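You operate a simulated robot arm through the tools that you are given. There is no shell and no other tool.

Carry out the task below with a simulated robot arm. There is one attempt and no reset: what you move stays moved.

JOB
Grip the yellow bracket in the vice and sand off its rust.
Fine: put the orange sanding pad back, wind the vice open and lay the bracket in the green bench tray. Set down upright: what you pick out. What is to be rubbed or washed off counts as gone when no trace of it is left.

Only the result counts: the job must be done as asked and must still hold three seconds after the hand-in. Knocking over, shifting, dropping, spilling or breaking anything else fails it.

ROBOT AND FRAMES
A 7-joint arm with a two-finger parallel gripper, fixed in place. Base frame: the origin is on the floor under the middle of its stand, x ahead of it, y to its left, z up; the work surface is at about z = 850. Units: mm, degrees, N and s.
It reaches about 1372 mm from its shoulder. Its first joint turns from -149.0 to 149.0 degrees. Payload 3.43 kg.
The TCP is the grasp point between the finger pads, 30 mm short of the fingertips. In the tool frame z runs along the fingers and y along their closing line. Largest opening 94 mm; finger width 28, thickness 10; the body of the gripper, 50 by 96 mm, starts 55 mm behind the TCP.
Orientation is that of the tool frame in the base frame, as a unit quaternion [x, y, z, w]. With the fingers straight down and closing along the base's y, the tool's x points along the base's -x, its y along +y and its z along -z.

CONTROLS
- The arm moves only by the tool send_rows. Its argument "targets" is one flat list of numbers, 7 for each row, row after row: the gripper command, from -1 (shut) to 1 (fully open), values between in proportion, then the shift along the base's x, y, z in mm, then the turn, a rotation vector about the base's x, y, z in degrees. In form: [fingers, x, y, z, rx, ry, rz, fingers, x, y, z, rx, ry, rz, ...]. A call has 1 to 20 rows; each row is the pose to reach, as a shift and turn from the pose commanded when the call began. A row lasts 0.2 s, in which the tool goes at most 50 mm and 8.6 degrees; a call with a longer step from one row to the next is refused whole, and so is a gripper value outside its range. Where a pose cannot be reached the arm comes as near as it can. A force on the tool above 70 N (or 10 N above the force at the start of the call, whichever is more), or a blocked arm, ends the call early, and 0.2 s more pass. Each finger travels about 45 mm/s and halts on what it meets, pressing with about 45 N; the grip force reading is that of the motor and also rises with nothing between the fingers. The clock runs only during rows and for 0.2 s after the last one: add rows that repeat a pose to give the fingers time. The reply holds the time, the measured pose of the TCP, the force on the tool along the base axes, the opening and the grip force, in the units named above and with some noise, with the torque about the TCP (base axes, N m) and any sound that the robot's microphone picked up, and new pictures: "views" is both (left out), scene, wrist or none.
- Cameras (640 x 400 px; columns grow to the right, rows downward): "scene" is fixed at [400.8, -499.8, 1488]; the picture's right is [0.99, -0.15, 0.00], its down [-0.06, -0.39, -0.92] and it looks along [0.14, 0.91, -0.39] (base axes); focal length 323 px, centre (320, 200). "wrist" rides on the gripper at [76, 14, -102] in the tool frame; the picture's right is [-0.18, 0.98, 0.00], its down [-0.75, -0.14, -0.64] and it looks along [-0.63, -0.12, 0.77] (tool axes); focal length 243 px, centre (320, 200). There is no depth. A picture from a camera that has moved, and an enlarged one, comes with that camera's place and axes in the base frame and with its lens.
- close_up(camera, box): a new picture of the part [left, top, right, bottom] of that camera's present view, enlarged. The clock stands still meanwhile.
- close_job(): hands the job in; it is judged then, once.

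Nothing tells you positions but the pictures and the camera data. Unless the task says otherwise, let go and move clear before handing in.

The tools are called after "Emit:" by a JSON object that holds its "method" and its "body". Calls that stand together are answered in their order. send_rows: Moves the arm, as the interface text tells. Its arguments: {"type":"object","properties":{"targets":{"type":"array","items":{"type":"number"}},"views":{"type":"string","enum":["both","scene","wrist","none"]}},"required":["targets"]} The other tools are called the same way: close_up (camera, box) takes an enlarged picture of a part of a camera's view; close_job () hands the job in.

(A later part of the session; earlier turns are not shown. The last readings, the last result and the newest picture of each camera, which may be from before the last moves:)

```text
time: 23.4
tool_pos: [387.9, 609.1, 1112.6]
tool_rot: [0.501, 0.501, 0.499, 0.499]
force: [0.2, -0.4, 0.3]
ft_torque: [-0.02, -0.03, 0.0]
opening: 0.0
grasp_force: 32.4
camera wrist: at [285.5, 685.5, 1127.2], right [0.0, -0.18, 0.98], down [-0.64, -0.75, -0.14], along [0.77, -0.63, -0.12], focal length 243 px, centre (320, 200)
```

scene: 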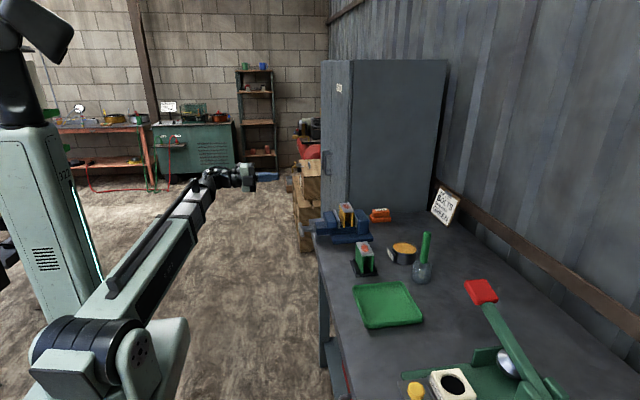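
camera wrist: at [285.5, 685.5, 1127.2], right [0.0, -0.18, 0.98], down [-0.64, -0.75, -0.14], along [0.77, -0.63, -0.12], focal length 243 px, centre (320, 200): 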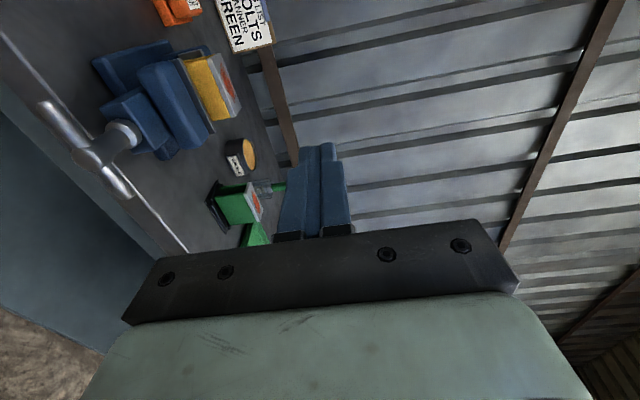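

The pose with the tool along +x is reachable. I lower toward handle height, still clear of it in x, to measure the handle at close range.

Emit:
{"method": "send_rows", "body": {"targets": [-1, 0, 0, -40, 0, 0, 0, -1, 0, 0, -80, 0, 0, 0, -1, 0, 0, -120, 0, 0, 0, -1, 0, 0, -160, 0, 0, 0, -1, 0, 0, -180, 0, 0, 0, -1, 0, 0, -180, 0, 0, 0]}}

Emit:
{"method": "close_up", "body": {"camera": "wrist", "box": [40, 0, 360, 240]}}

Emit:
{"method": "close_up", "body": {"camera": "scene", "box": [220, 160, 390, 260]}}

```text
time: 24.8
tool_pos: [394.6, 608.7, 1014.9]
tool_rot: [0.49, 0.533, 0.469, 0.506]
force: [-0.6, 0.7, -0.5]
ft_torque: [0.0, -0.01, 0.02]
opening: 0.0
grasp_force: 32.9
out of reach, approached as far as the arm can: row 2, 3, 4, 5, 6
camera wrist: at [292.6, 686.2, 1028.2], right [0.05, -0.11, 0.99], down [-0.64, -0.77, -0.05], along [0.77, -0.64, -0.1], focal length 243 px, centre (320, 200)
```

scene: 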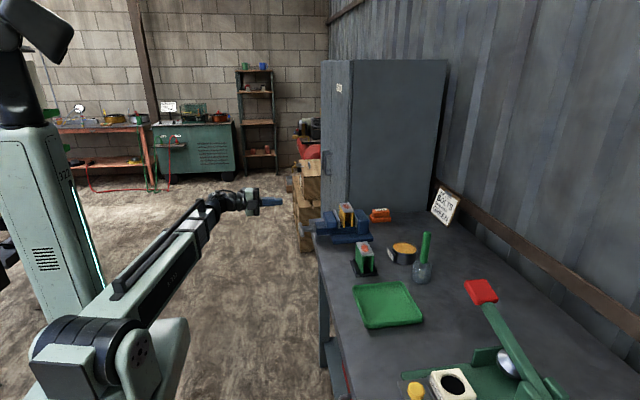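
wrist: 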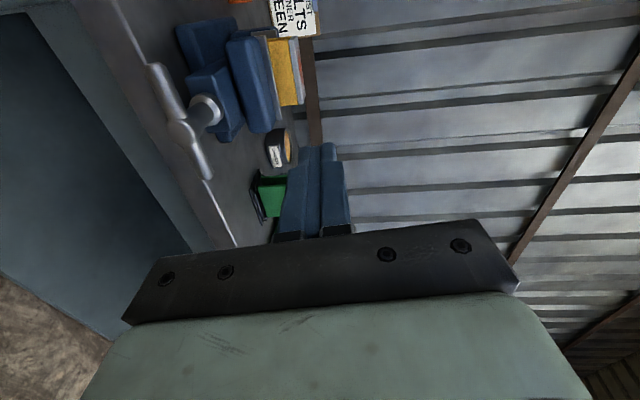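

```text
1.67 times, centred on (200, 120) of wrist
camera zoom: at [292.6, 686.2, 1028.2], right [0.05, -0.11, 0.99], down [-0.64, -0.77, -0.05], along [0.77, -0.64, -0.1], focal length 404 px, centre (520, 333)
```

zoom: 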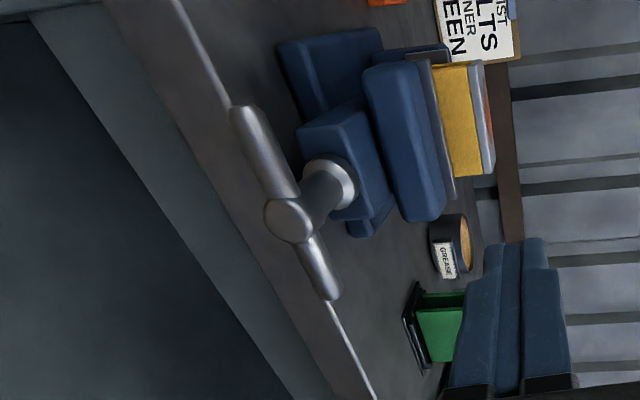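

```text
3.76 times, centred on (305, 210) of scene
camera zoom: at [400.8, -499.8, 1488.0], right [0.99, -0.15, 0.0], down [-0.06, -0.39, -0.92], along [0.14, 0.91, -0.39], focal length 1216 px, centre (376, 162)
```

zoom: 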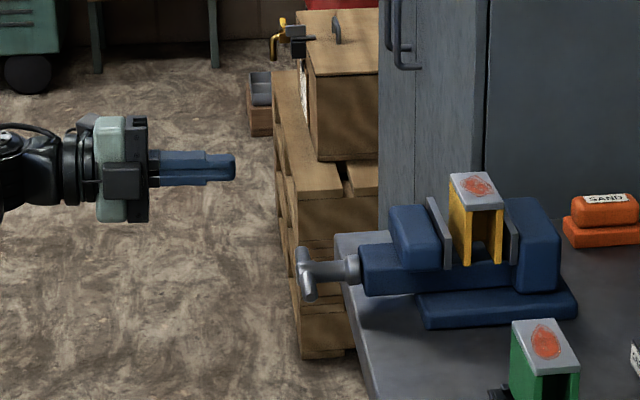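

The handle bar centre is at about (489, 610, 893) with a half length of 50. With the tool exactly along +x the boom gets too short, so I yaw the tool 20° to keep it in reach and then come down beside the handle.

Emit:
{"method": "send_rows", "body": {"targets": [-1, 8, 10, 0, 1.0, -0.9, -5, -1, 16, 20, 0, 2.0, -1.8, -10, -1, 24, 30, 0, 3.05, -2.65, -15, -1, 30, 38, 0, 4.07, -3.53, -20, -1, 30, 38, -40, 4.07, -3.53, -20, -1, 30, 38, -80, 4.07, -3.53, -20, -1, 30, 38, -115, 4.07, -3.53, -20, -1, 30, 38, -115, 4.07, -3.53, -20]}}

Emit:
{"method": "close_up", "body": {"camera": "wrist", "box": [100, 0, 420, 240]}}

Emit:
{"method": "close_up", "body": {"camera": "scene", "box": [220, 160, 390, 260]}}

```text
time: 26.6
tool_pos: [430.7, 653.0, 1000.4]
tool_rot: [0.557, 0.448, 0.367, 0.595]
force: [-0.7, 0.8, 0.2]
ft_torque: [0.0, -0.05, -0.03]
opening: 0.2
grasp_force: 32.5
out of reach, approached as far as the arm can: row 1, 2, 3, 4, 5, 6, 7, 8
camera wrist: at [359.5, 760.0, 1008.1], right [0.0, -0.06, 1.0], down [-0.86, -0.51, -0.03], along [0.51, -0.86, -0.06], focal length 243 px, centre (320, 200)
```

scene: 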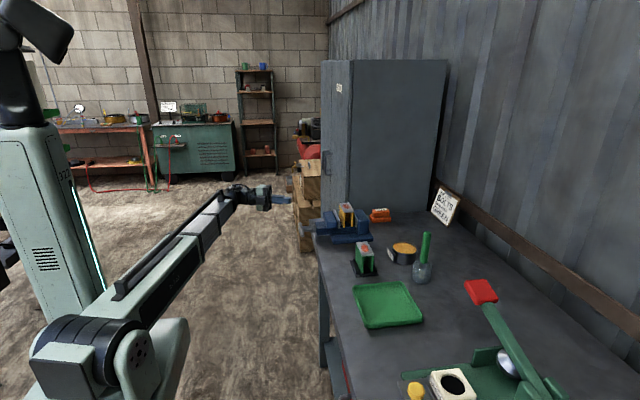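
wrist: 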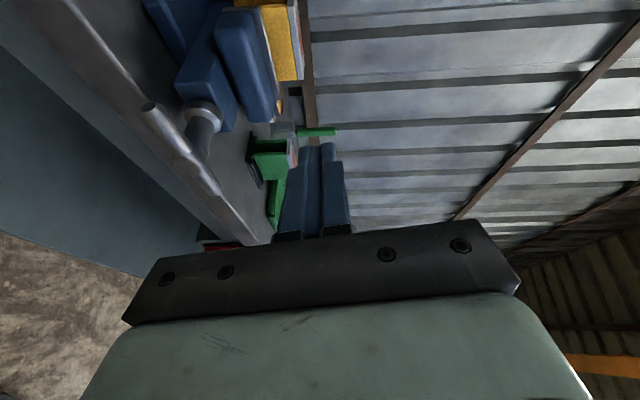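

```text
1.67 times, centred on (260, 120) of wrist
camera zoom: at [359.5, 760.0, 1008.1], right [0.0, -0.06, 1.0], down [-0.86, -0.51, -0.03], along [0.51, -0.86, -0.06], focal length 404 px, centre (420, 333)
```

zoom: 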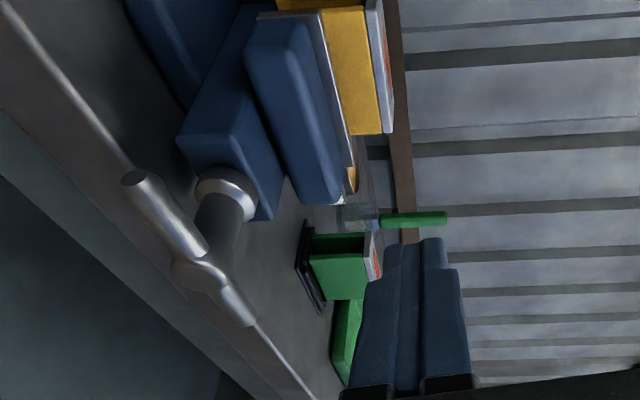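

```text
3.76 times, centred on (305, 210) of scene
camera zoom: at [400.8, -499.8, 1488.0], right [0.99, -0.15, 0.0], down [-0.06, -0.39, -0.92], along [0.14, 0.91, -0.39], focal length 1216 px, centre (376, 162)
```

zoom: 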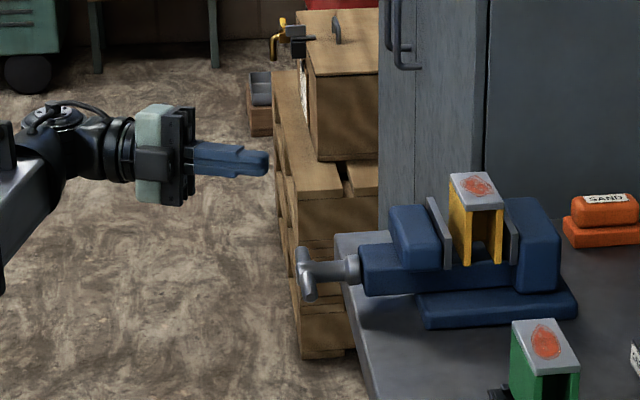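

Low horizontal poses are outside the boom's range, but fingers-down poses at the handle are reachable. I'll work the handle with closed fingertips from above instead: push the -y arm down, then sweep the upright arm over, again and again. First I turn the tool to point down above the handle.

Emit:
{"method": "send_rows", "body": {"targets": [-1, 4, -6, 10, -3.47, 5.62, 5.27, -1, 8, -12, 20, -6.95, 11.24, 10.53, -1, 12, -18, 30, -10.42, 16.86, 15.8, -1, 16, -24, 40, -13.9, 22.48, 21.07, -1, 20, -30, 50, -17.37, 28.1, 26.33, -1, 24, -36, 60, -20.84, 33.72, 31.6, -1, 28, -42, 60, -24.3, 39.34, 36.87, -1, 32, -48, 60, -27.8, 44.96, 42.13, -1, 36, -54, 60, -31.3, 50.58, 47.4, -1, 40, -60, 60, -34.7, 56.2, 52.67, -1, 44, -66, 60, -38.2, 61.8, 57.9, -1, 48, -72, 60, -41.7, 67.4, 63.2, -1, 52, -78, 60, -45.2, 73.1, 68.5, -1, 56, -84, 60, -48.6, 78.7, 73.7, -1, 58, -88, 60, -52.1, 84.3, 79.0, -1, 58, -88, 60, -52.1, 84.3, 79.0]}}

```text
time: 30.0
tool_pos: [489.5, 562.0, 1063.5]
tool_rot: [-0.001, 1.0, 0.0, 0.0]
force: [0.2, 0.8, -0.5]
ft_torque: [-0.01, -0.02, -0.02]
opening: 0.2
grasp_force: 32.7
camera wrist: at [413.0, 576.0, 1165.8], right [0.18, 0.98, 0.0], down [0.75, -0.14, 0.64], along [0.63, -0.12, -0.77], focal length 243 px, centre (320, 200)
```

scene: 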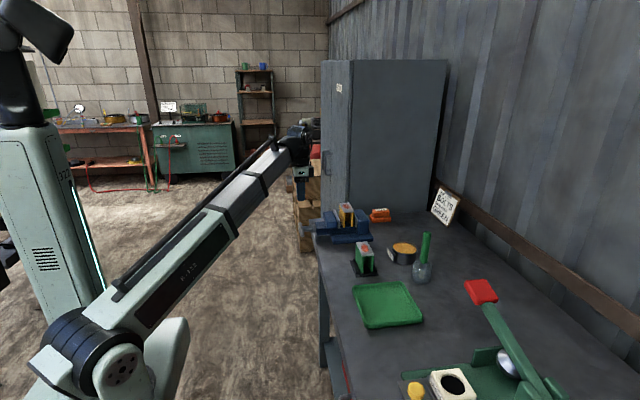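
wrist: 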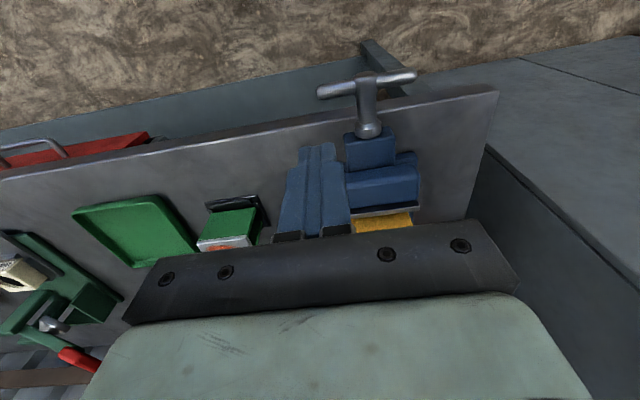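

The tool is vertical beside the handle, which is now clearly visible. I'll enlarge to measure it again.

Emit:
{"method": "close_up", "body": {"camera": "wrist", "box": [300, 50, 440, 150]}}

```text
4.00 times, centred on (370, 100) of wrist
camera zoom: at [413.0, 576.0, 1165.8], right [0.18, 0.98, 0.0], down [0.75, -0.14, 0.64], along [0.63, -0.12, -0.77], focal length 970 px, centre (120, 600)
```

zoom: 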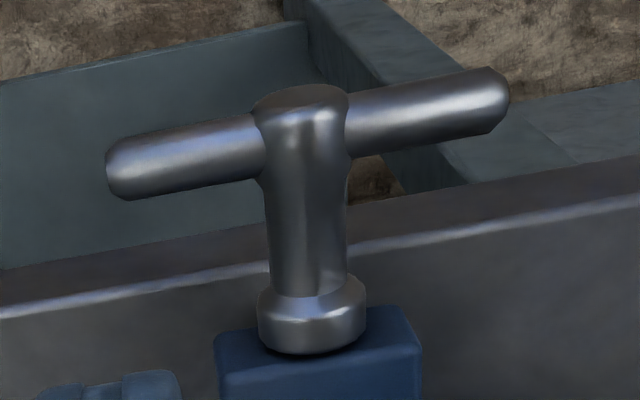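

The handle axis is at (490, 609, 893), and the bar has a radius of about 9 and a half length of 50. I come down above its -y end and push it down gently.

Emit:
{"method": "send_rows", "body": {"targets": [-1, 1, 2, -45, 0, 0, 0, -1, 1, 4, -90, 0, 0, 0, -1, 1, 5, -118, 0, 0, 0, -1, 1, 4, -128, 0, 0, 0, -1, 1, 2, -136, 0, 0, 0, -1, 1, 1, -142, 0, 0, 0, -1, 1, 1, -147, 0, 0, 0, -1, 1, 1, -151, 0, 0, 0, -1, 1, 3, -156, 0, 0, 0, -1, 1, 5, -160, 0, 0, 0]}}

Emit:
{"method": "close_up", "body": {"camera": "wrist", "box": [280, 40, 440, 240]}}

Emit:
{"method": "close_up", "body": {"camera": "scene", "box": [270, 170, 390, 260]}}

```text
time: 32.2
tool_pos: [491.0, 567.5, 903.5]
tool_rot: [-0.001, 1.0, -0.001, 0.001]
force: [-3.0, -0.6, 4.1]
ft_torque: [0.01, 0.03, 0.01]
opening: 0.1
grasp_force: 33.2
camera wrist: at [413.4, 581.3, 1006.3], right [0.18, 0.98, 0.0], down [0.75, -0.14, 0.64], along [0.63, -0.12, -0.77], focal length 243 px, centre (320, 200)
```

scene: 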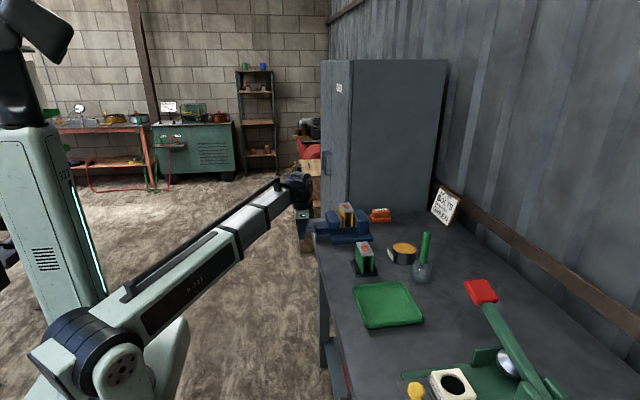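
wrist: 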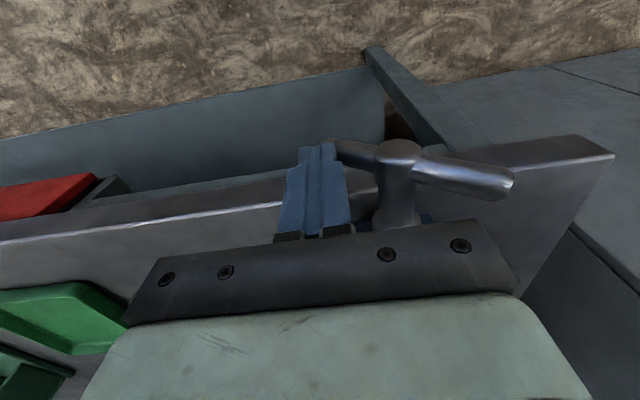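

```text
2.00 times, centred on (360, 140) of wrist
camera zoom: at [413.4, 581.3, 1006.3], right [0.18, 0.98, 0.0], down [0.75, -0.14, 0.64], along [0.63, -0.12, -0.77], focal length 485 px, centre (240, 320)
```

zoom: 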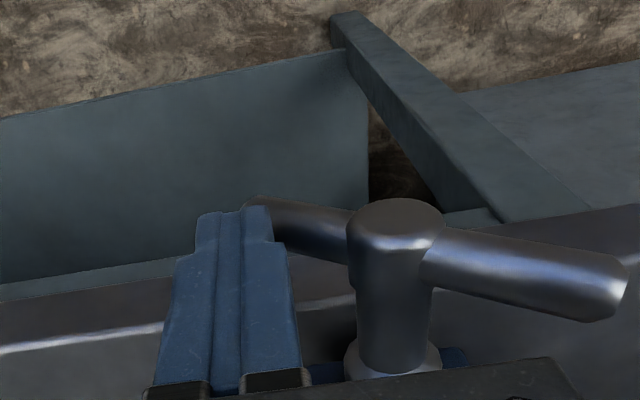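

```text
4.44 times, centred on (330, 215) of scene
camera zoom: at [400.8, -499.8, 1488.0], right [0.99, -0.15, 0.0], down [-0.06, -0.39, -0.92], along [0.14, 0.91, -0.39], focal length 1435 px, centre (276, 133)
```

zoom: 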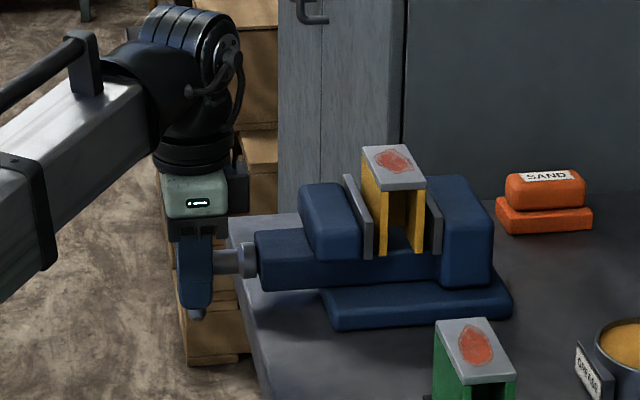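

The bar turns easily with little force. I check whether the jaw moved in the closing direction.

Emit:
{"method": "close_up", "body": {"camera": "scene", "box": [330, 190, 380, 235]}}

```text
8.89 times, centred on (355, 212) of scene
camera zoom: at [400.8, -499.8, 1488.0], right [0.99, -0.15, 0.0], down [-0.06, -0.39, -0.92], along [0.14, 0.91, -0.39], focal length 2870 px, centre (9, 89)
```

zoom: 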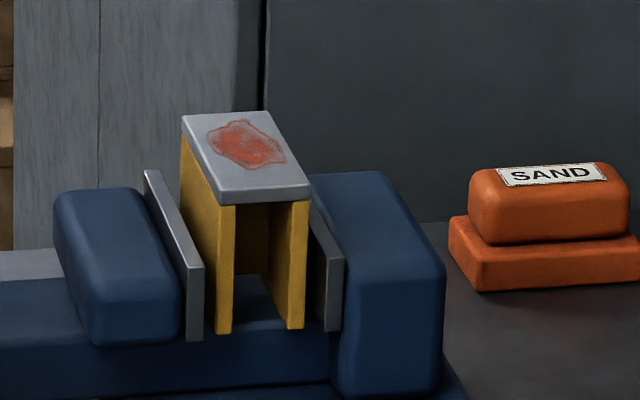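

The jaw closed about 6 mm for roughly 30–40° of turn, so this is the closing direction and the lead is coarse. I keep pushing the same arm further down and follow it in x.

Emit:
{"method": "send_rows", "body": {"targets": [-1, 2, 2, -3, 0, 0, 0, -1, 4, 4, -6, 0, 0, 0, -1, 6, 7, -9, 0, 0, 0, -1, 8, 10, -12, 0, 0, 0, -1, 9, 13, -15, 0, 0, 0, -1, 10, 15, -17, 0, 0, 0]}}

Emit:
{"method": "close_up", "body": {"camera": "wrist", "box": [280, 40, 440, 240]}}

Emit:
{"method": "close_up", "body": {"camera": "scene", "box": [330, 190, 380, 235]}}

```text
time: 33.6
tool_pos: [500.8, 582.9, 887.3]
tool_rot: [0.0, 1.0, 0.0, 0.001]
force: [-9.0, -10.3, 9.6]
ft_torque: [0.3, -0.07, 0.26]
opening: 0.0
grasp_force: 32.5
camera wrist: at [422.8, 596.8, 989.3], right [0.18, 0.98, 0.0], down [0.75, -0.14, 0.64], along [0.63, -0.12, -0.76], focal length 243 px, centre (320, 200)
```

scene: 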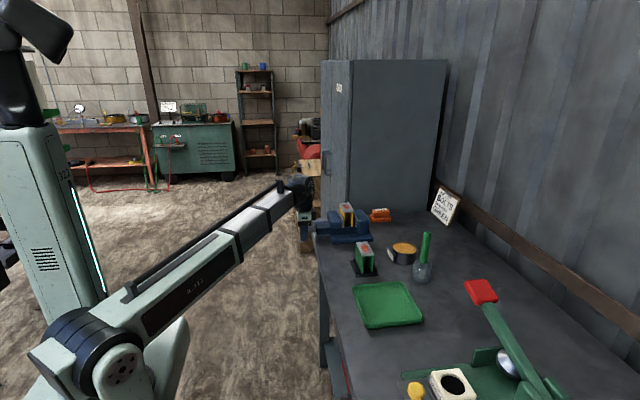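
wrist: 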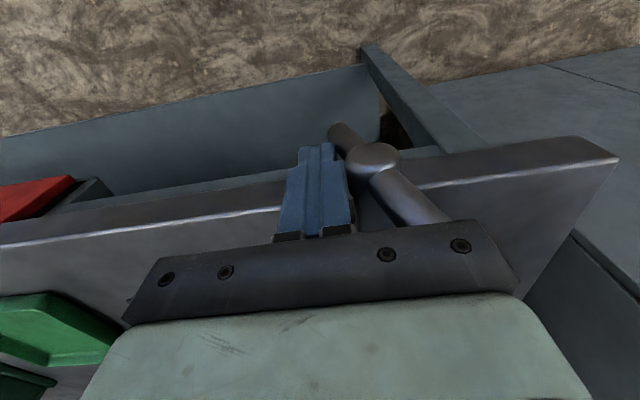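

```text
2.00 times, centred on (360, 140) of wrist
camera zoom: at [422.8, 596.8, 989.3], right [0.18, 0.98, 0.0], down [0.75, -0.14, 0.64], along [0.63, -0.12, -0.76], focal length 485 px, centre (240, 320)
```

zoom: 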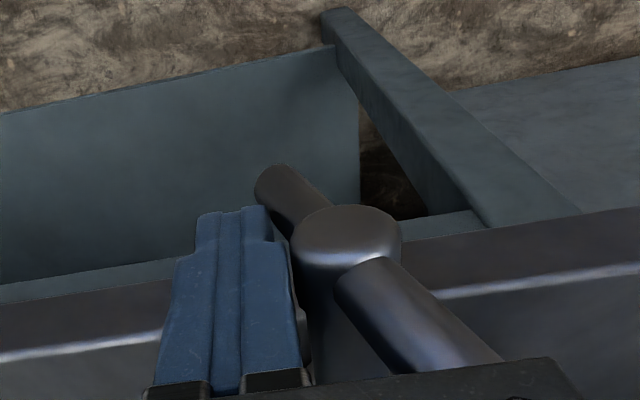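

```text
8.89 times, centred on (355, 212) of scene
camera zoom: at [400.8, -499.8, 1488.0], right [0.99, -0.15, 0.0], down [-0.06, -0.39, -0.92], along [0.14, 0.91, -0.39], focal length 2870 px, centre (9, 89)
```

zoom: 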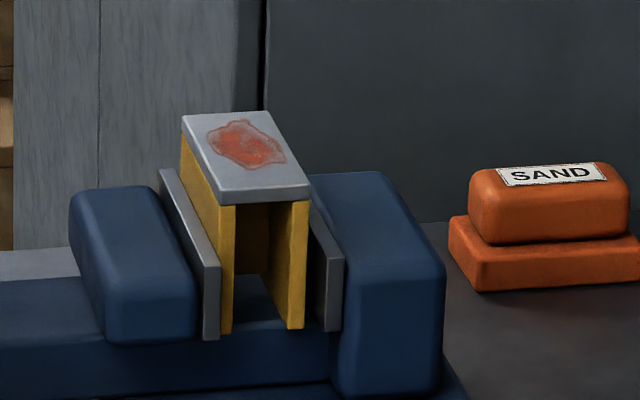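

The moving jaw has nearly reached the bracket and the handle stays in place while turning. The upper arm now stands at about 60°, so I go over to its +y side and sweep it toward -y to finish clamping.

Emit:
{"method": "send_rows", "body": {"targets": [-1, -5, 0, 40, 0, 0, 0, -1, -10, 0, 85, 0, 0, 0, -1, -10, 20, 112, 0, 0, 0, -1, -10, 60, 115, 0, 0, 0, -1, -10, 84, 110, 0, 0, 0, -1, -10, 86, 75, 0, 0, 0, -1, -10, 84, 56, 0, 0, 0, -1, -10, 76, 56, 0, 0, 0, -1, -10, 69, 56, 0, 0, 0, -1, -10, 63, 58, 0, 0, 0, -1, -10, 57, 62, 0, 0, 0]}}

Emit:
{"method": "close_up", "body": {"camera": "wrist", "box": [240, 40, 440, 240]}}

Emit:
{"method": "close_up", "body": {"camera": "scene", "box": [330, 190, 380, 235]}}

Emit:
{"method": "close_up", "body": {"camera": "scene", "box": [280, 180, 350, 250]}}

```text
time: 36.0
tool_pos: [490.2, 640.1, 947.8]
tool_rot: [-0.001, 1.0, 0.0, 0.001]
force: [0.1, 2.9, -1.9]
ft_torque: [0.05, 0.01, 0.02]
opening: 0.1
grasp_force: 32.8
camera wrist: at [413.6, 654.5, 1050.3], right [0.18, 0.98, 0.0], down [0.75, -0.14, 0.64], along [0.63, -0.12, -0.77], focal length 243 px, centre (320, 200)
```

scene: 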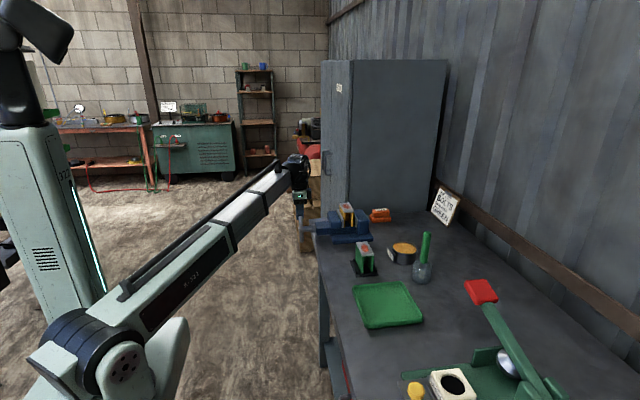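
wrist: 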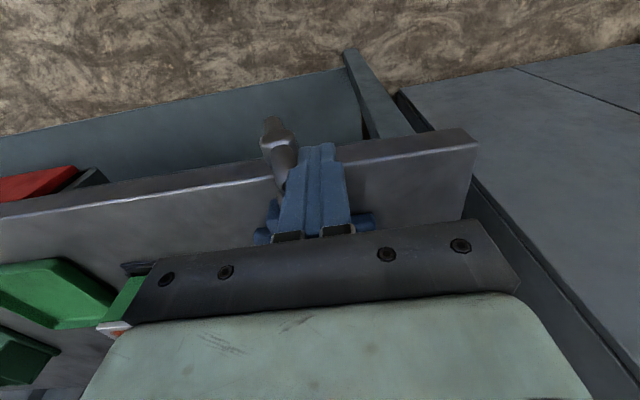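

```text
2.00 times, centred on (340, 140) of wrist
camera zoom: at [413.6, 654.5, 1050.3], right [0.18, 0.98, 0.0], down [0.75, -0.14, 0.64], along [0.63, -0.12, -0.77], focal length 485 px, centre (280, 320)
```

zoom: 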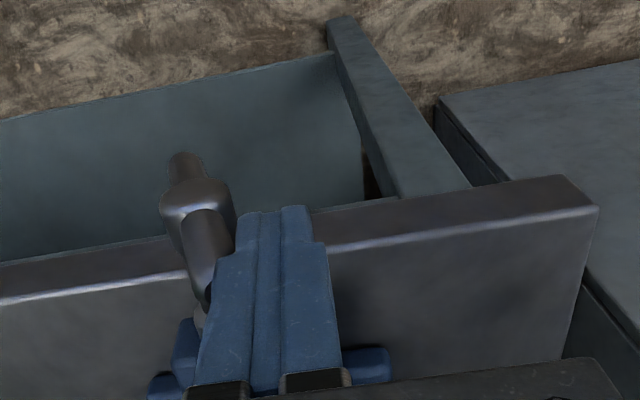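

```text
8.89 times, centred on (355, 212) of scene
camera zoom: at [400.8, -499.8, 1488.0], right [0.99, -0.15, 0.0], down [-0.06, -0.39, -0.92], along [0.14, 0.91, -0.39], focal length 2870 px, centre (9, 89)
```

zoom: 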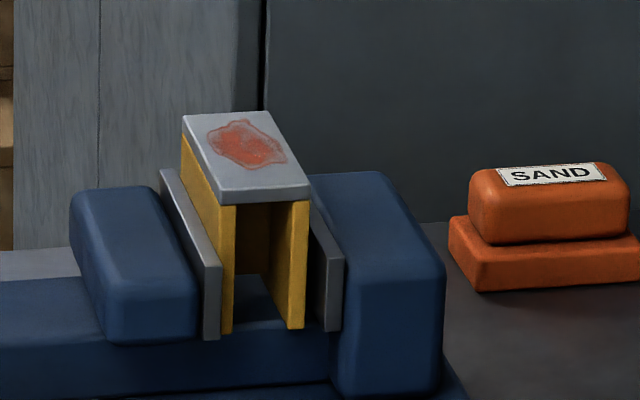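

```text
5.71 times, centred on (315, 215) of scene
camera zoom: at [400.8, -499.8, 1488.0], right [0.99, -0.15, 0.0], down [-0.06, -0.39, -0.92], along [0.14, 0.91, -0.39], focal length 1845 px, centre (349, 114)
```

zoom: 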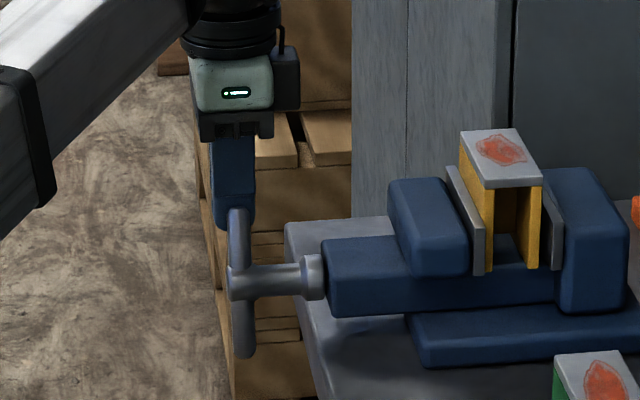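

The fingertip now touches the upper arm of the bar. I continue sweeping it toward -y to tighten the vice, watching the force.

Emit:
{"method": "send_rows", "body": {"targets": [-1, 0, -4, 2, 0, 0, 0, -1, 0, -8, 5, 0, 0, 0, -1, 0, -12, 8, 0, 0, 0, -1, 0, -16, 10, 0, 0, 0, -1, 0, -20, 13, 0, 0, 0, -1, 0, -24, 15, 0, 0, 0]}}

Emit:
{"method": "close_up", "body": {"camera": "scene", "box": [330, 190, 380, 235]}}

Emit:
{"method": "close_up", "body": {"camera": "wrist", "box": [240, 40, 440, 240]}}

```text
time: 37.4
tool_pos: [489.2, 615.8, 963.1]
tool_rot: [-0.001, 1.0, 0.002, 0.001]
force: [-1.1, 15.0, -8.3]
ft_torque: [0.52, 0.07, 0.02]
opening: 0.0
grasp_force: 33.0
camera wrist: at [412.9, 630.9, 1065.8], right [0.18, 0.98, 0.0], down [0.75, -0.14, 0.64], along [0.63, -0.12, -0.77], focal length 243 px, centre (320, 200)
```

scene: 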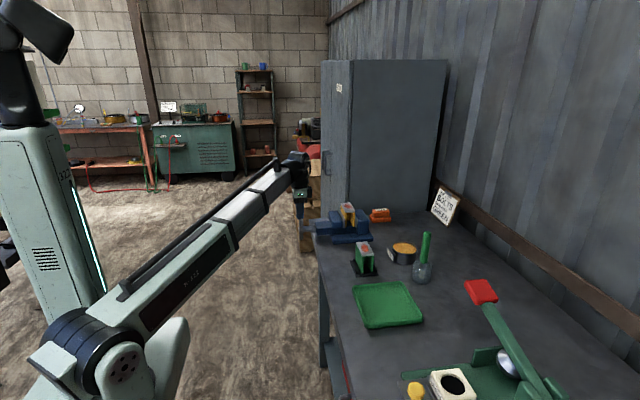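
wrist: 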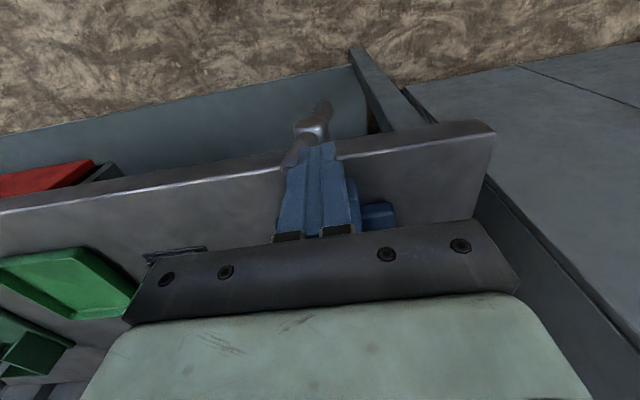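

```text
8.89 times, centred on (355, 212) of scene
camera zoom: at [400.8, -499.8, 1488.0], right [0.99, -0.15, 0.0], down [-0.06, -0.39, -0.92], along [0.14, 0.91, -0.39], focal length 2870 px, centre (9, 89)
```

zoom: 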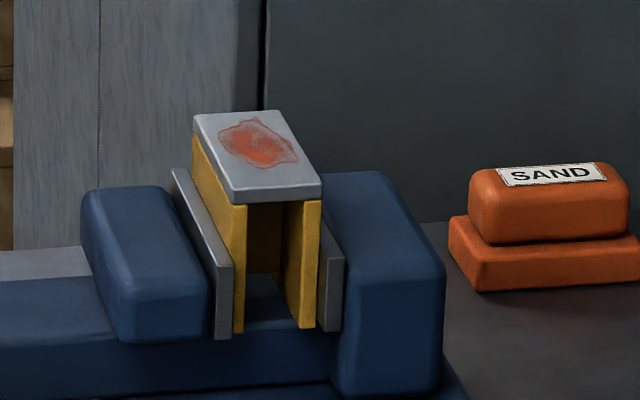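

```text
2.00 times, centred on (340, 140) of wrist
camera zoom: at [412.9, 630.9, 1065.8], right [0.18, 0.98, 0.0], down [0.75, -0.14, 0.64], along [0.63, -0.12, -0.77], focal length 485 px, centre (280, 320)
```

zoom: 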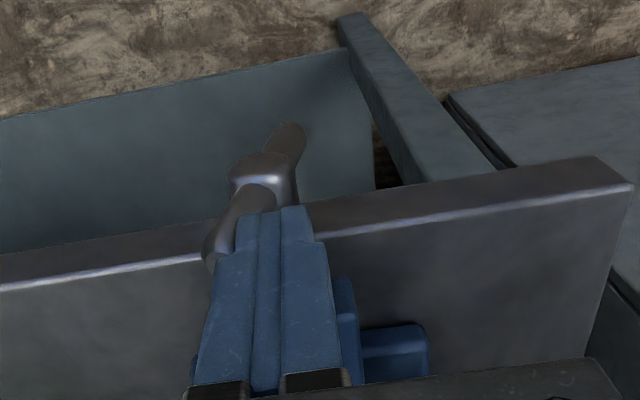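

The jaw is now pushing the bracket toward the fixed jaw with about 3–4 mm to go. I continue the sweep until it tightens.

Emit:
{"method": "send_rows", "body": {"targets": [-1, 0, -5, 0, 0, 0, 0, -1, 0, -9, -1, 0, 0, 0, -1, 0, -14, -3, 0, 0, 0, -1, 0, -18.7, -5.4, 0, 0, 0, -1, 0, -23, -8.5, 0, 0, 0, -1, 0, -27, -12.3, 0, 0, 0]}}

Emit:
{"method": "close_up", "body": {"camera": "scene", "box": [330, 190, 380, 235]}}

Emit:
{"method": "close_up", "body": {"camera": "wrist", "box": [240, 40, 440, 240]}}

```text
time: 38.3
tool_pos: [489.5, 613.2, 964.1]
tool_rot: [-0.005, 1.0, 0.016, 0.0]
force: [-5.5, 33.0, 3.5]
ft_torque: [1.03, 0.19, 0.01]
opening: 0.0
grasp_force: 32.8
stopped in row 4: the force on the tool passed its limit at 74 N (the readings are from after the stop); the commanded pose is now the measured one
camera wrist: at [413.0, 623.8, 1066.9], right [0.17, 0.98, 0.03], down [0.75, -0.15, 0.64], along [0.63, -0.09, -0.77], focal length 243 px, centre (320, 200)
```

scene: 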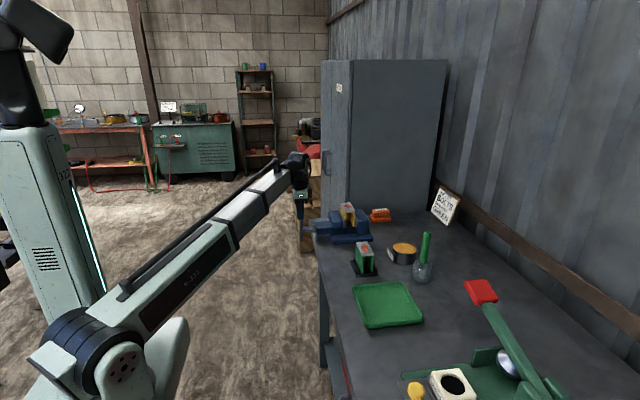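
wrist: 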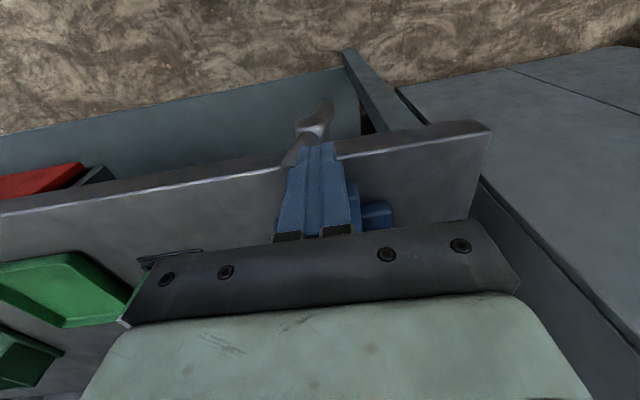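

```text
8.89 times, centred on (355, 212) of scene
camera zoom: at [400.8, -499.8, 1488.0], right [0.99, -0.15, 0.0], down [-0.06, -0.39, -0.92], along [0.14, 0.91, -0.39], focal length 2870 px, centre (9, 89)
```

zoom: 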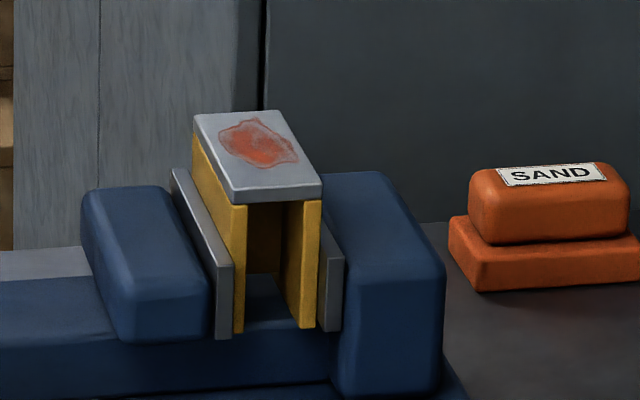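

```text
2.00 times, centred on (340, 140) of wrist
camera zoom: at [413.0, 623.8, 1066.9], right [0.17, 0.98, 0.03], down [0.75, -0.15, 0.64], along [0.63, -0.09, -0.77], focal length 485 px, centre (280, 320)
```

zoom: 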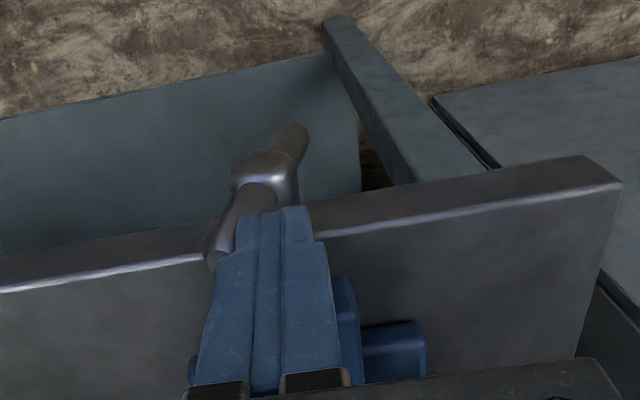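

The force limit tripped at 74 N with the bracket pressed against the fixed jaw, so the vice is tight. I back away from the handle, straighten the tool and go over to look at the sanding pad.

Emit:
{"method": "send_rows", "body": {"targets": [-1, 0, 15, 0, 0, 0, 0, -1, 0, 15, 40, -0.9, 0, -0.3, -1, 0, 15, 85, -1.83, 0, -0.57, -1, 0, 15, 130, -1.83, 0, -0.57, -1, 40, 20, 140, -1.83, 0, -0.57, -1, 84, 26, 140, -1.83, 0, -0.57, -1, 128, 33, 140, -1.83, 0, -0.57, -1, 172, 40, 140, -1.83, 0, -0.57, -1, 216, 47, 140, -1.83, 0, -0.57, -1, 260, 54, 140, -1.83, 0, -0.57, -1, 300, 60, 140, -1.83, 0, -0.57, 1, 330, 66, 140, -1.83, 0, -0.57, 1, 330, 66, 140, -1.83, 0, -0.57]}}

Emit:
{"method": "close_up", "body": {"camera": "scene", "box": [295, 180, 395, 250]}}

Emit:
{"method": "close_up", "body": {"camera": "wrist", "box": [220, 20, 420, 240]}}

```text
time: 41.1
tool_pos: [822.7, 672.1, 1101.6]
tool_rot: [0.002, 1.0, -0.004, 0.001]
force: [0.2, -0.3, -0.6]
ft_torque: [0.01, -0.01, 0.01]
opening: 50.1
grasp_force: 0.1
camera wrist: at [744.4, 687.9, 1204.8], right [0.19, 0.98, -0.01], down [0.75, -0.14, 0.64], along [0.63, -0.13, -0.76], focal length 243 px, centre (320, 200)
```

scene: 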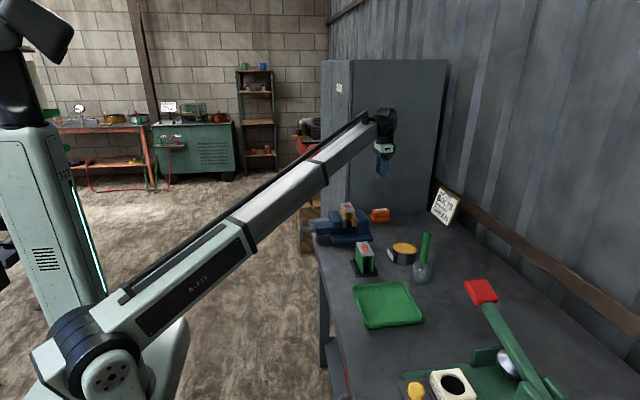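
wrist: 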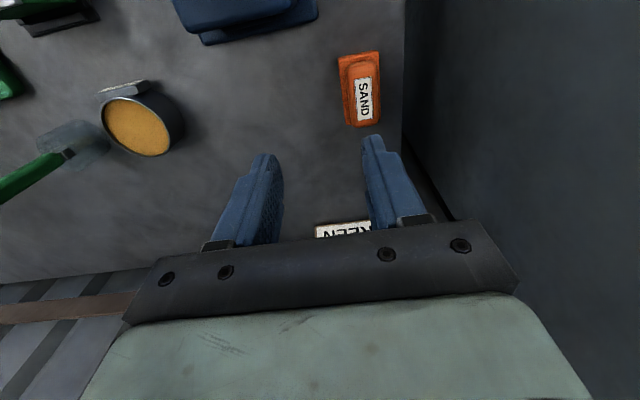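

```text
5.71 times, centred on (345, 215) of scene
camera zoom: at [400.8, -499.8, 1488.0], right [0.99, -0.15, 0.0], down [-0.06, -0.39, -0.92], along [0.14, 0.91, -0.39], focal length 1845 px, centre (177, 114)
```

zoom: 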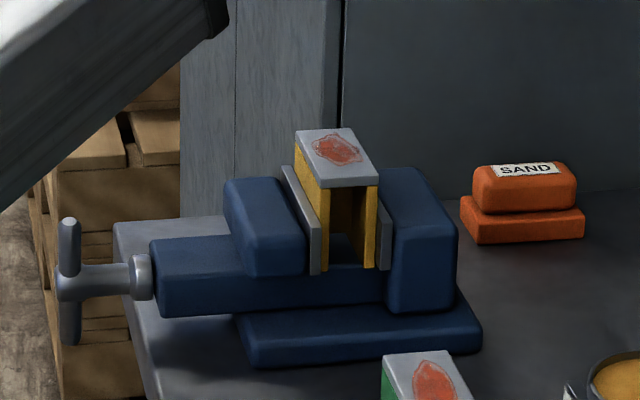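

```text
1.82 times, centred on (320, 130) of wrist
camera zoom: at [744.4, 687.9, 1204.8], right [0.19, 0.98, -0.01], down [0.75, -0.14, 0.64], along [0.63, -0.13, -0.76], focal length 441 px, centre (320, 327)
```

zoom: 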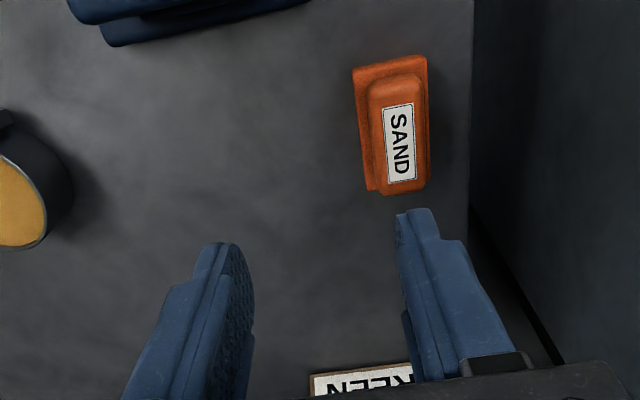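

The vice holds the bracket with its handle upright. The pad's grip block is about 70 × 31 mm, centred near (842, 720), and the locker face is at about y=776. I set a narrow opening so the fingers stay clear of the locker, and come down above the pad.

Emit:
{"method": "send_rows", "body": {"targets": [0.17, 6, 0, 0, 0.2, 0.05, 0.1, 0.17, 12, 15, 0, 0.46, 0.11, 0.23, 0.17, 19.3, 30, 0, 0.46, 0.11, 0.23, 0.17, 19.3, 44, -20, 0.46, 0.11, 0.23, 0.17, 19.3, 47, -60, 0.46, 0.11, 0.23, 0.17, 19.3, 47, -100, 0.46, 0.11, 0.23, 0.17, 19.3, 47, -130, 0.46, 0.11, 0.23, 0.17, 19.3, 47, -130, 0.46, 0.11, 0.23]}}

Emit:
{"method": "close_up", "body": {"camera": "wrist", "box": [200, 40, 480, 260]}}

Emit:
{"method": "close_up", "body": {"camera": "scene", "box": [340, 150, 440, 240]}}

```text
time: 42.9
tool_pos: [837.6, 721.0, 974.3]
tool_rot: [-0.001, 1.0, 0.0, -0.001]
force: [-0.1, 0.3, 0.5]
ft_torque: [-0.02, -0.02, 0.02]
opening: 54.9
grasp_force: 0.0
camera wrist: at [760.8, 735.3, 1076.5], right [0.18, 0.98, 0.0], down [0.75, -0.14, 0.64], along [0.63, -0.12, -0.77], focal length 243 px, centre (320, 200)
```

scene: 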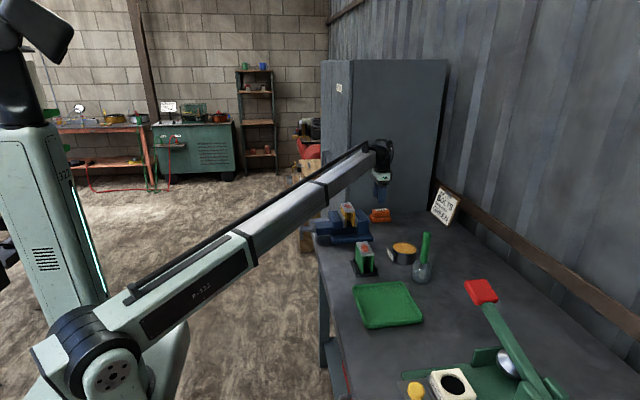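
wrist: 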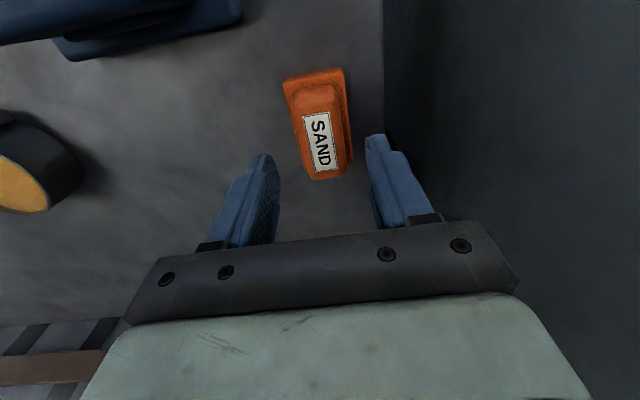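

```text
1.82 times, centred on (340, 150) of wrist
camera zoom: at [760.8, 735.3, 1076.5], right [0.18, 0.98, 0.0], down [0.75, -0.14, 0.64], along [0.63, -0.12, -0.77], focal length 441 px, centre (284, 291)
```

zoom: 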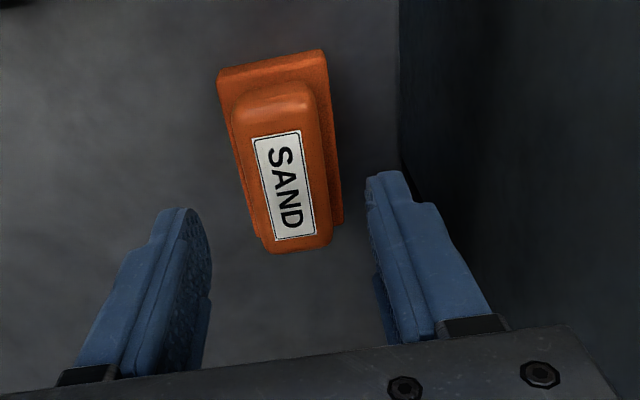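

```text
4.44 times, centred on (390, 195) of scene
camera zoom: at [400.8, -499.8, 1488.0], right [0.99, -0.15, 0.0], down [-0.06, -0.39, -0.92], along [0.14, 0.91, -0.39], focal length 1435 px, centre (9, 222)
```

zoom: 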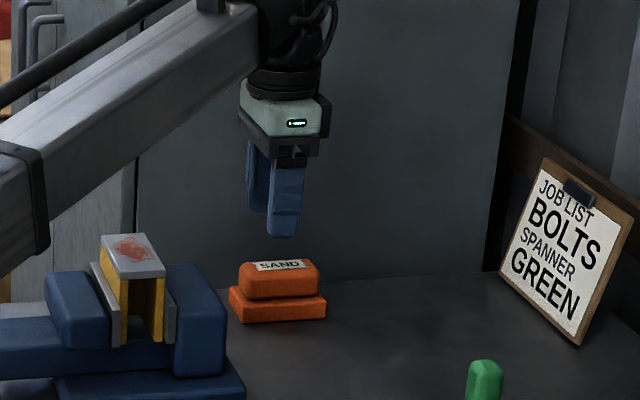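

The pad is centred at about (847, 720), and its grip block spans z 875–904. I go down so the fingertips stay just above the pad's base, then close on the grip block.

Emit:
{"method": "send_rows", "body": {"targets": [0.17, 8.4, -0.5, 0, 0, 0, 0, 0.17, 8.4, -1, -30, 0, 0, 0, 0.17, 8.4, -1, -55, 0, 0, 0, 0.17, 8.4, -1, -64, 0, 0, 0, 0.17, 8.4, -1, -64, 0, 0, 0]}}

Emit:
{"method": "close_up", "body": {"camera": "wrist", "box": [200, 60, 480, 260]}}

Emit:
{"method": "close_up", "body": {"camera": "scene", "box": [350, 170, 410, 235]}}

```text
time: 44.1
tool_pos: [847.3, 720.8, 909.5]
tool_rot: [-0.001, 1.0, 0.0, 0.0]
force: [-0.5, 0.0, 0.5]
ft_torque: [-0.01, 0.02, -0.03]
opening: 54.8
grasp_force: 0.0
camera wrist: at [770.3, 735.0, 1011.4], right [0.18, 0.98, 0.0], down [0.75, -0.14, 0.64], along [0.63, -0.12, -0.77], focal length 243 px, centre (320, 200)
```

scene: 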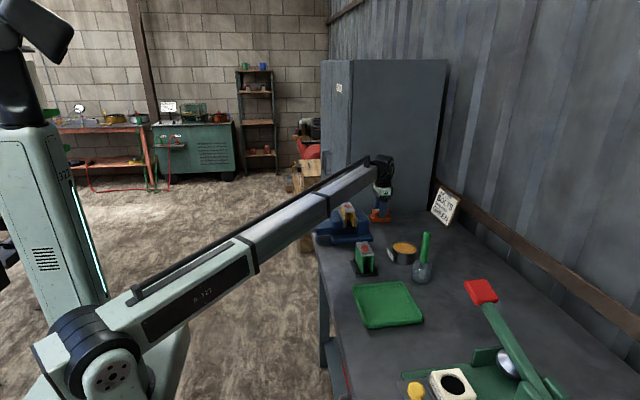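
wrist: 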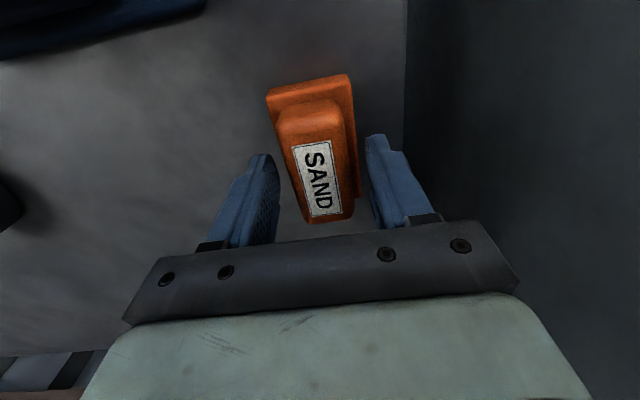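

```text
2.00 times, centred on (340, 160) of wrist
camera zoom: at [770.3, 735.0, 1011.4], right [0.18, 0.98, 0.0], down [0.75, -0.14, 0.64], along [0.63, -0.12, -0.77], focal length 485 px, centre (280, 280)
```

zoom: 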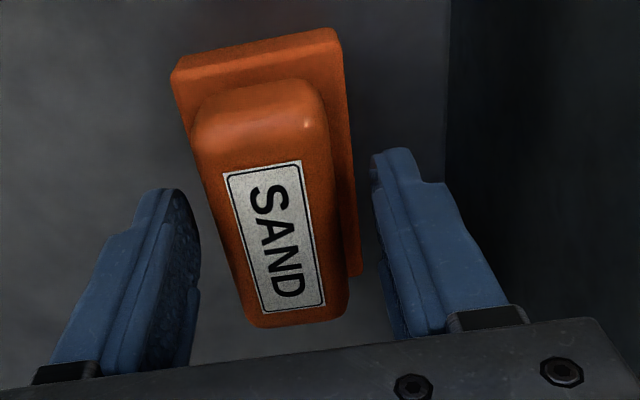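

```text
6.15 times, centred on (380, 202) of scene
camera zoom: at [400.8, -499.8, 1488.0], right [0.99, -0.15, 0.0], down [-0.06, -0.39, -0.92], along [0.14, 0.91, -0.39], focal length 1987 px, centre (-49, 185)
```

zoom: 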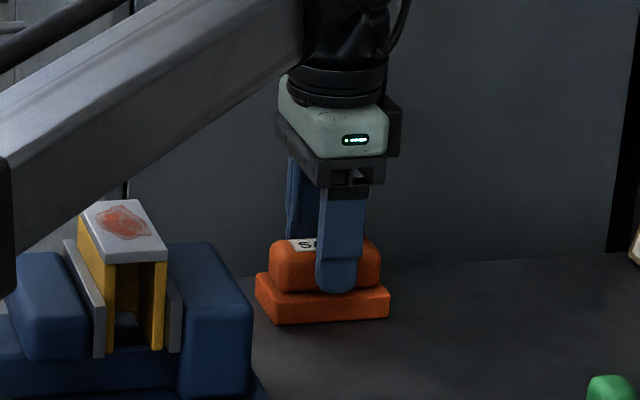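

The fingers are either side of the grip block, just above the pad base. I shift 4 mm to centre better and close.

Emit:
{"method": "send_rows", "body": {"targets": [0.17, -4, 0, 0, 0, 0, 0, -1, -4, 0, 0, 0, 0, 0, -1, -4, 0, 0, 0, 0, 0, -1, -4, 0, 0, 0, 0, 0, -1, -4, 0, 0, 0, 0, 0], "views": "wrist"}}

```text
time: 45.3
tool_pos: [843.1, 719.9, 909.1]
tool_rot: [0.0, 1.0, 0.001, 0.001]
force: [-0.6, 0.1, 1.1]
ft_torque: [-0.08, 0.02, 0.0]
opening: 35.2
grasp_force: 44.7
camera wrist: at [766.4, 734.7, 1011.9], right [0.18, 0.98, 0.0], down [0.75, -0.14, 0.64], along [0.63, -0.12, -0.77], focal length 243 px, centre (320, 200)
```

wrist: 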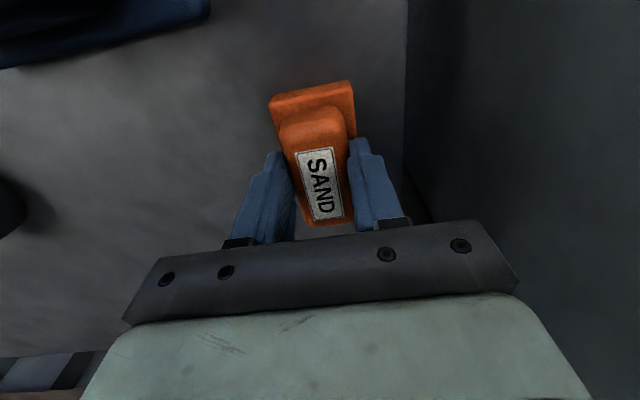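

The pad is gripped (opening 35.2) at bench pose (843, 720, 909), which I'll use to put it back. I lift it and carry it above the clamped bracket.

Emit:
{"method": "send_rows", "body": {"targets": [-1, 0, 0, 20, 0, 0, 0, -1, 0, 0, 60, 0, 0, 0, -1, 0, 0, 105, 0, 0, 0, -1, 0, 0, 150, 0, 0, 0, -1, -20, -15, 165, 0, 0, 0, -1, -55, -36, 165, 0, 0, 0, -1, -92, -60, 165, 0, 0, 0, -1, -130, -84, 165, 0, 0, 0, -1, -160, -103, 160, 0, 0, 0, -1, -169, -109, 150, 0, 0, 0, -1, -169, -109, 150, 0, 0, 0]}}

Emit:
{"method": "close_up", "body": {"camera": "scene", "box": [310, 170, 400, 250]}}

Emit:
{"method": "close_up", "body": {"camera": "wrist", "box": [200, 0, 480, 240]}}

```text
time: 47.7
tool_pos: [676.4, 611.8, 1058.7]
tool_rot: [-0.001, 1.0, 0.0, 0.0]
force: [-0.4, 0.0, -0.6]
ft_torque: [0.0, -0.03, -0.01]
opening: 35.1
grasp_force: 45.2
camera wrist: at [599.9, 625.8, 1161.0], right [0.18, 0.98, 0.0], down [0.75, -0.14, 0.64], along [0.63, -0.12, -0.77], focal length 243 px, centre (320, 200)
```

scene: 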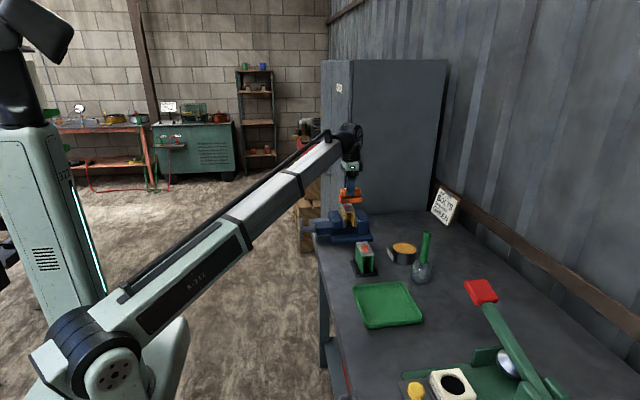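
wrist: 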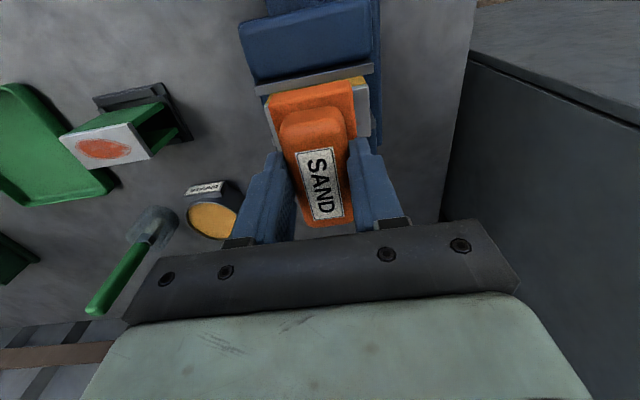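

```text
5.00 times, centred on (355, 210) of scene
camera zoom: at [400.8, -499.8, 1488.0], right [0.99, -0.15, 0.0], down [-0.06, -0.39, -0.92], along [0.14, 0.91, -0.39], focal length 1615 px, centre (145, 150)
```

zoom: 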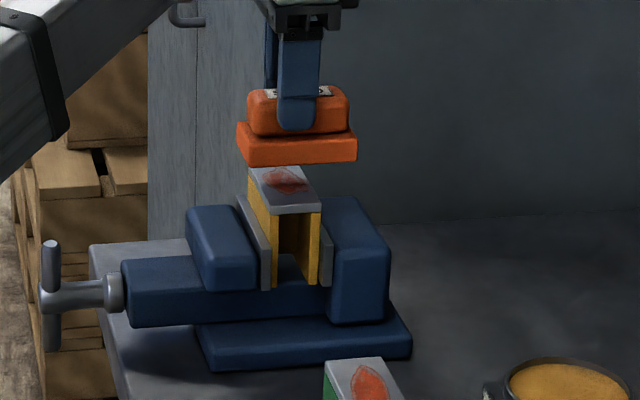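

```text
1.67 times, centred on (340, 120) of wrist
camera zoom: at [599.9, 625.8, 1161.0], right [0.18, 0.98, 0.0], down [0.75, -0.14, 0.64], along [0.63, -0.12, -0.77], focal length 404 px, centre (287, 333)
```

zoom: 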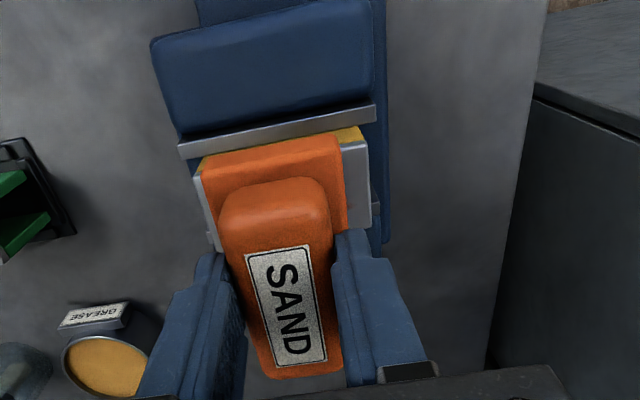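

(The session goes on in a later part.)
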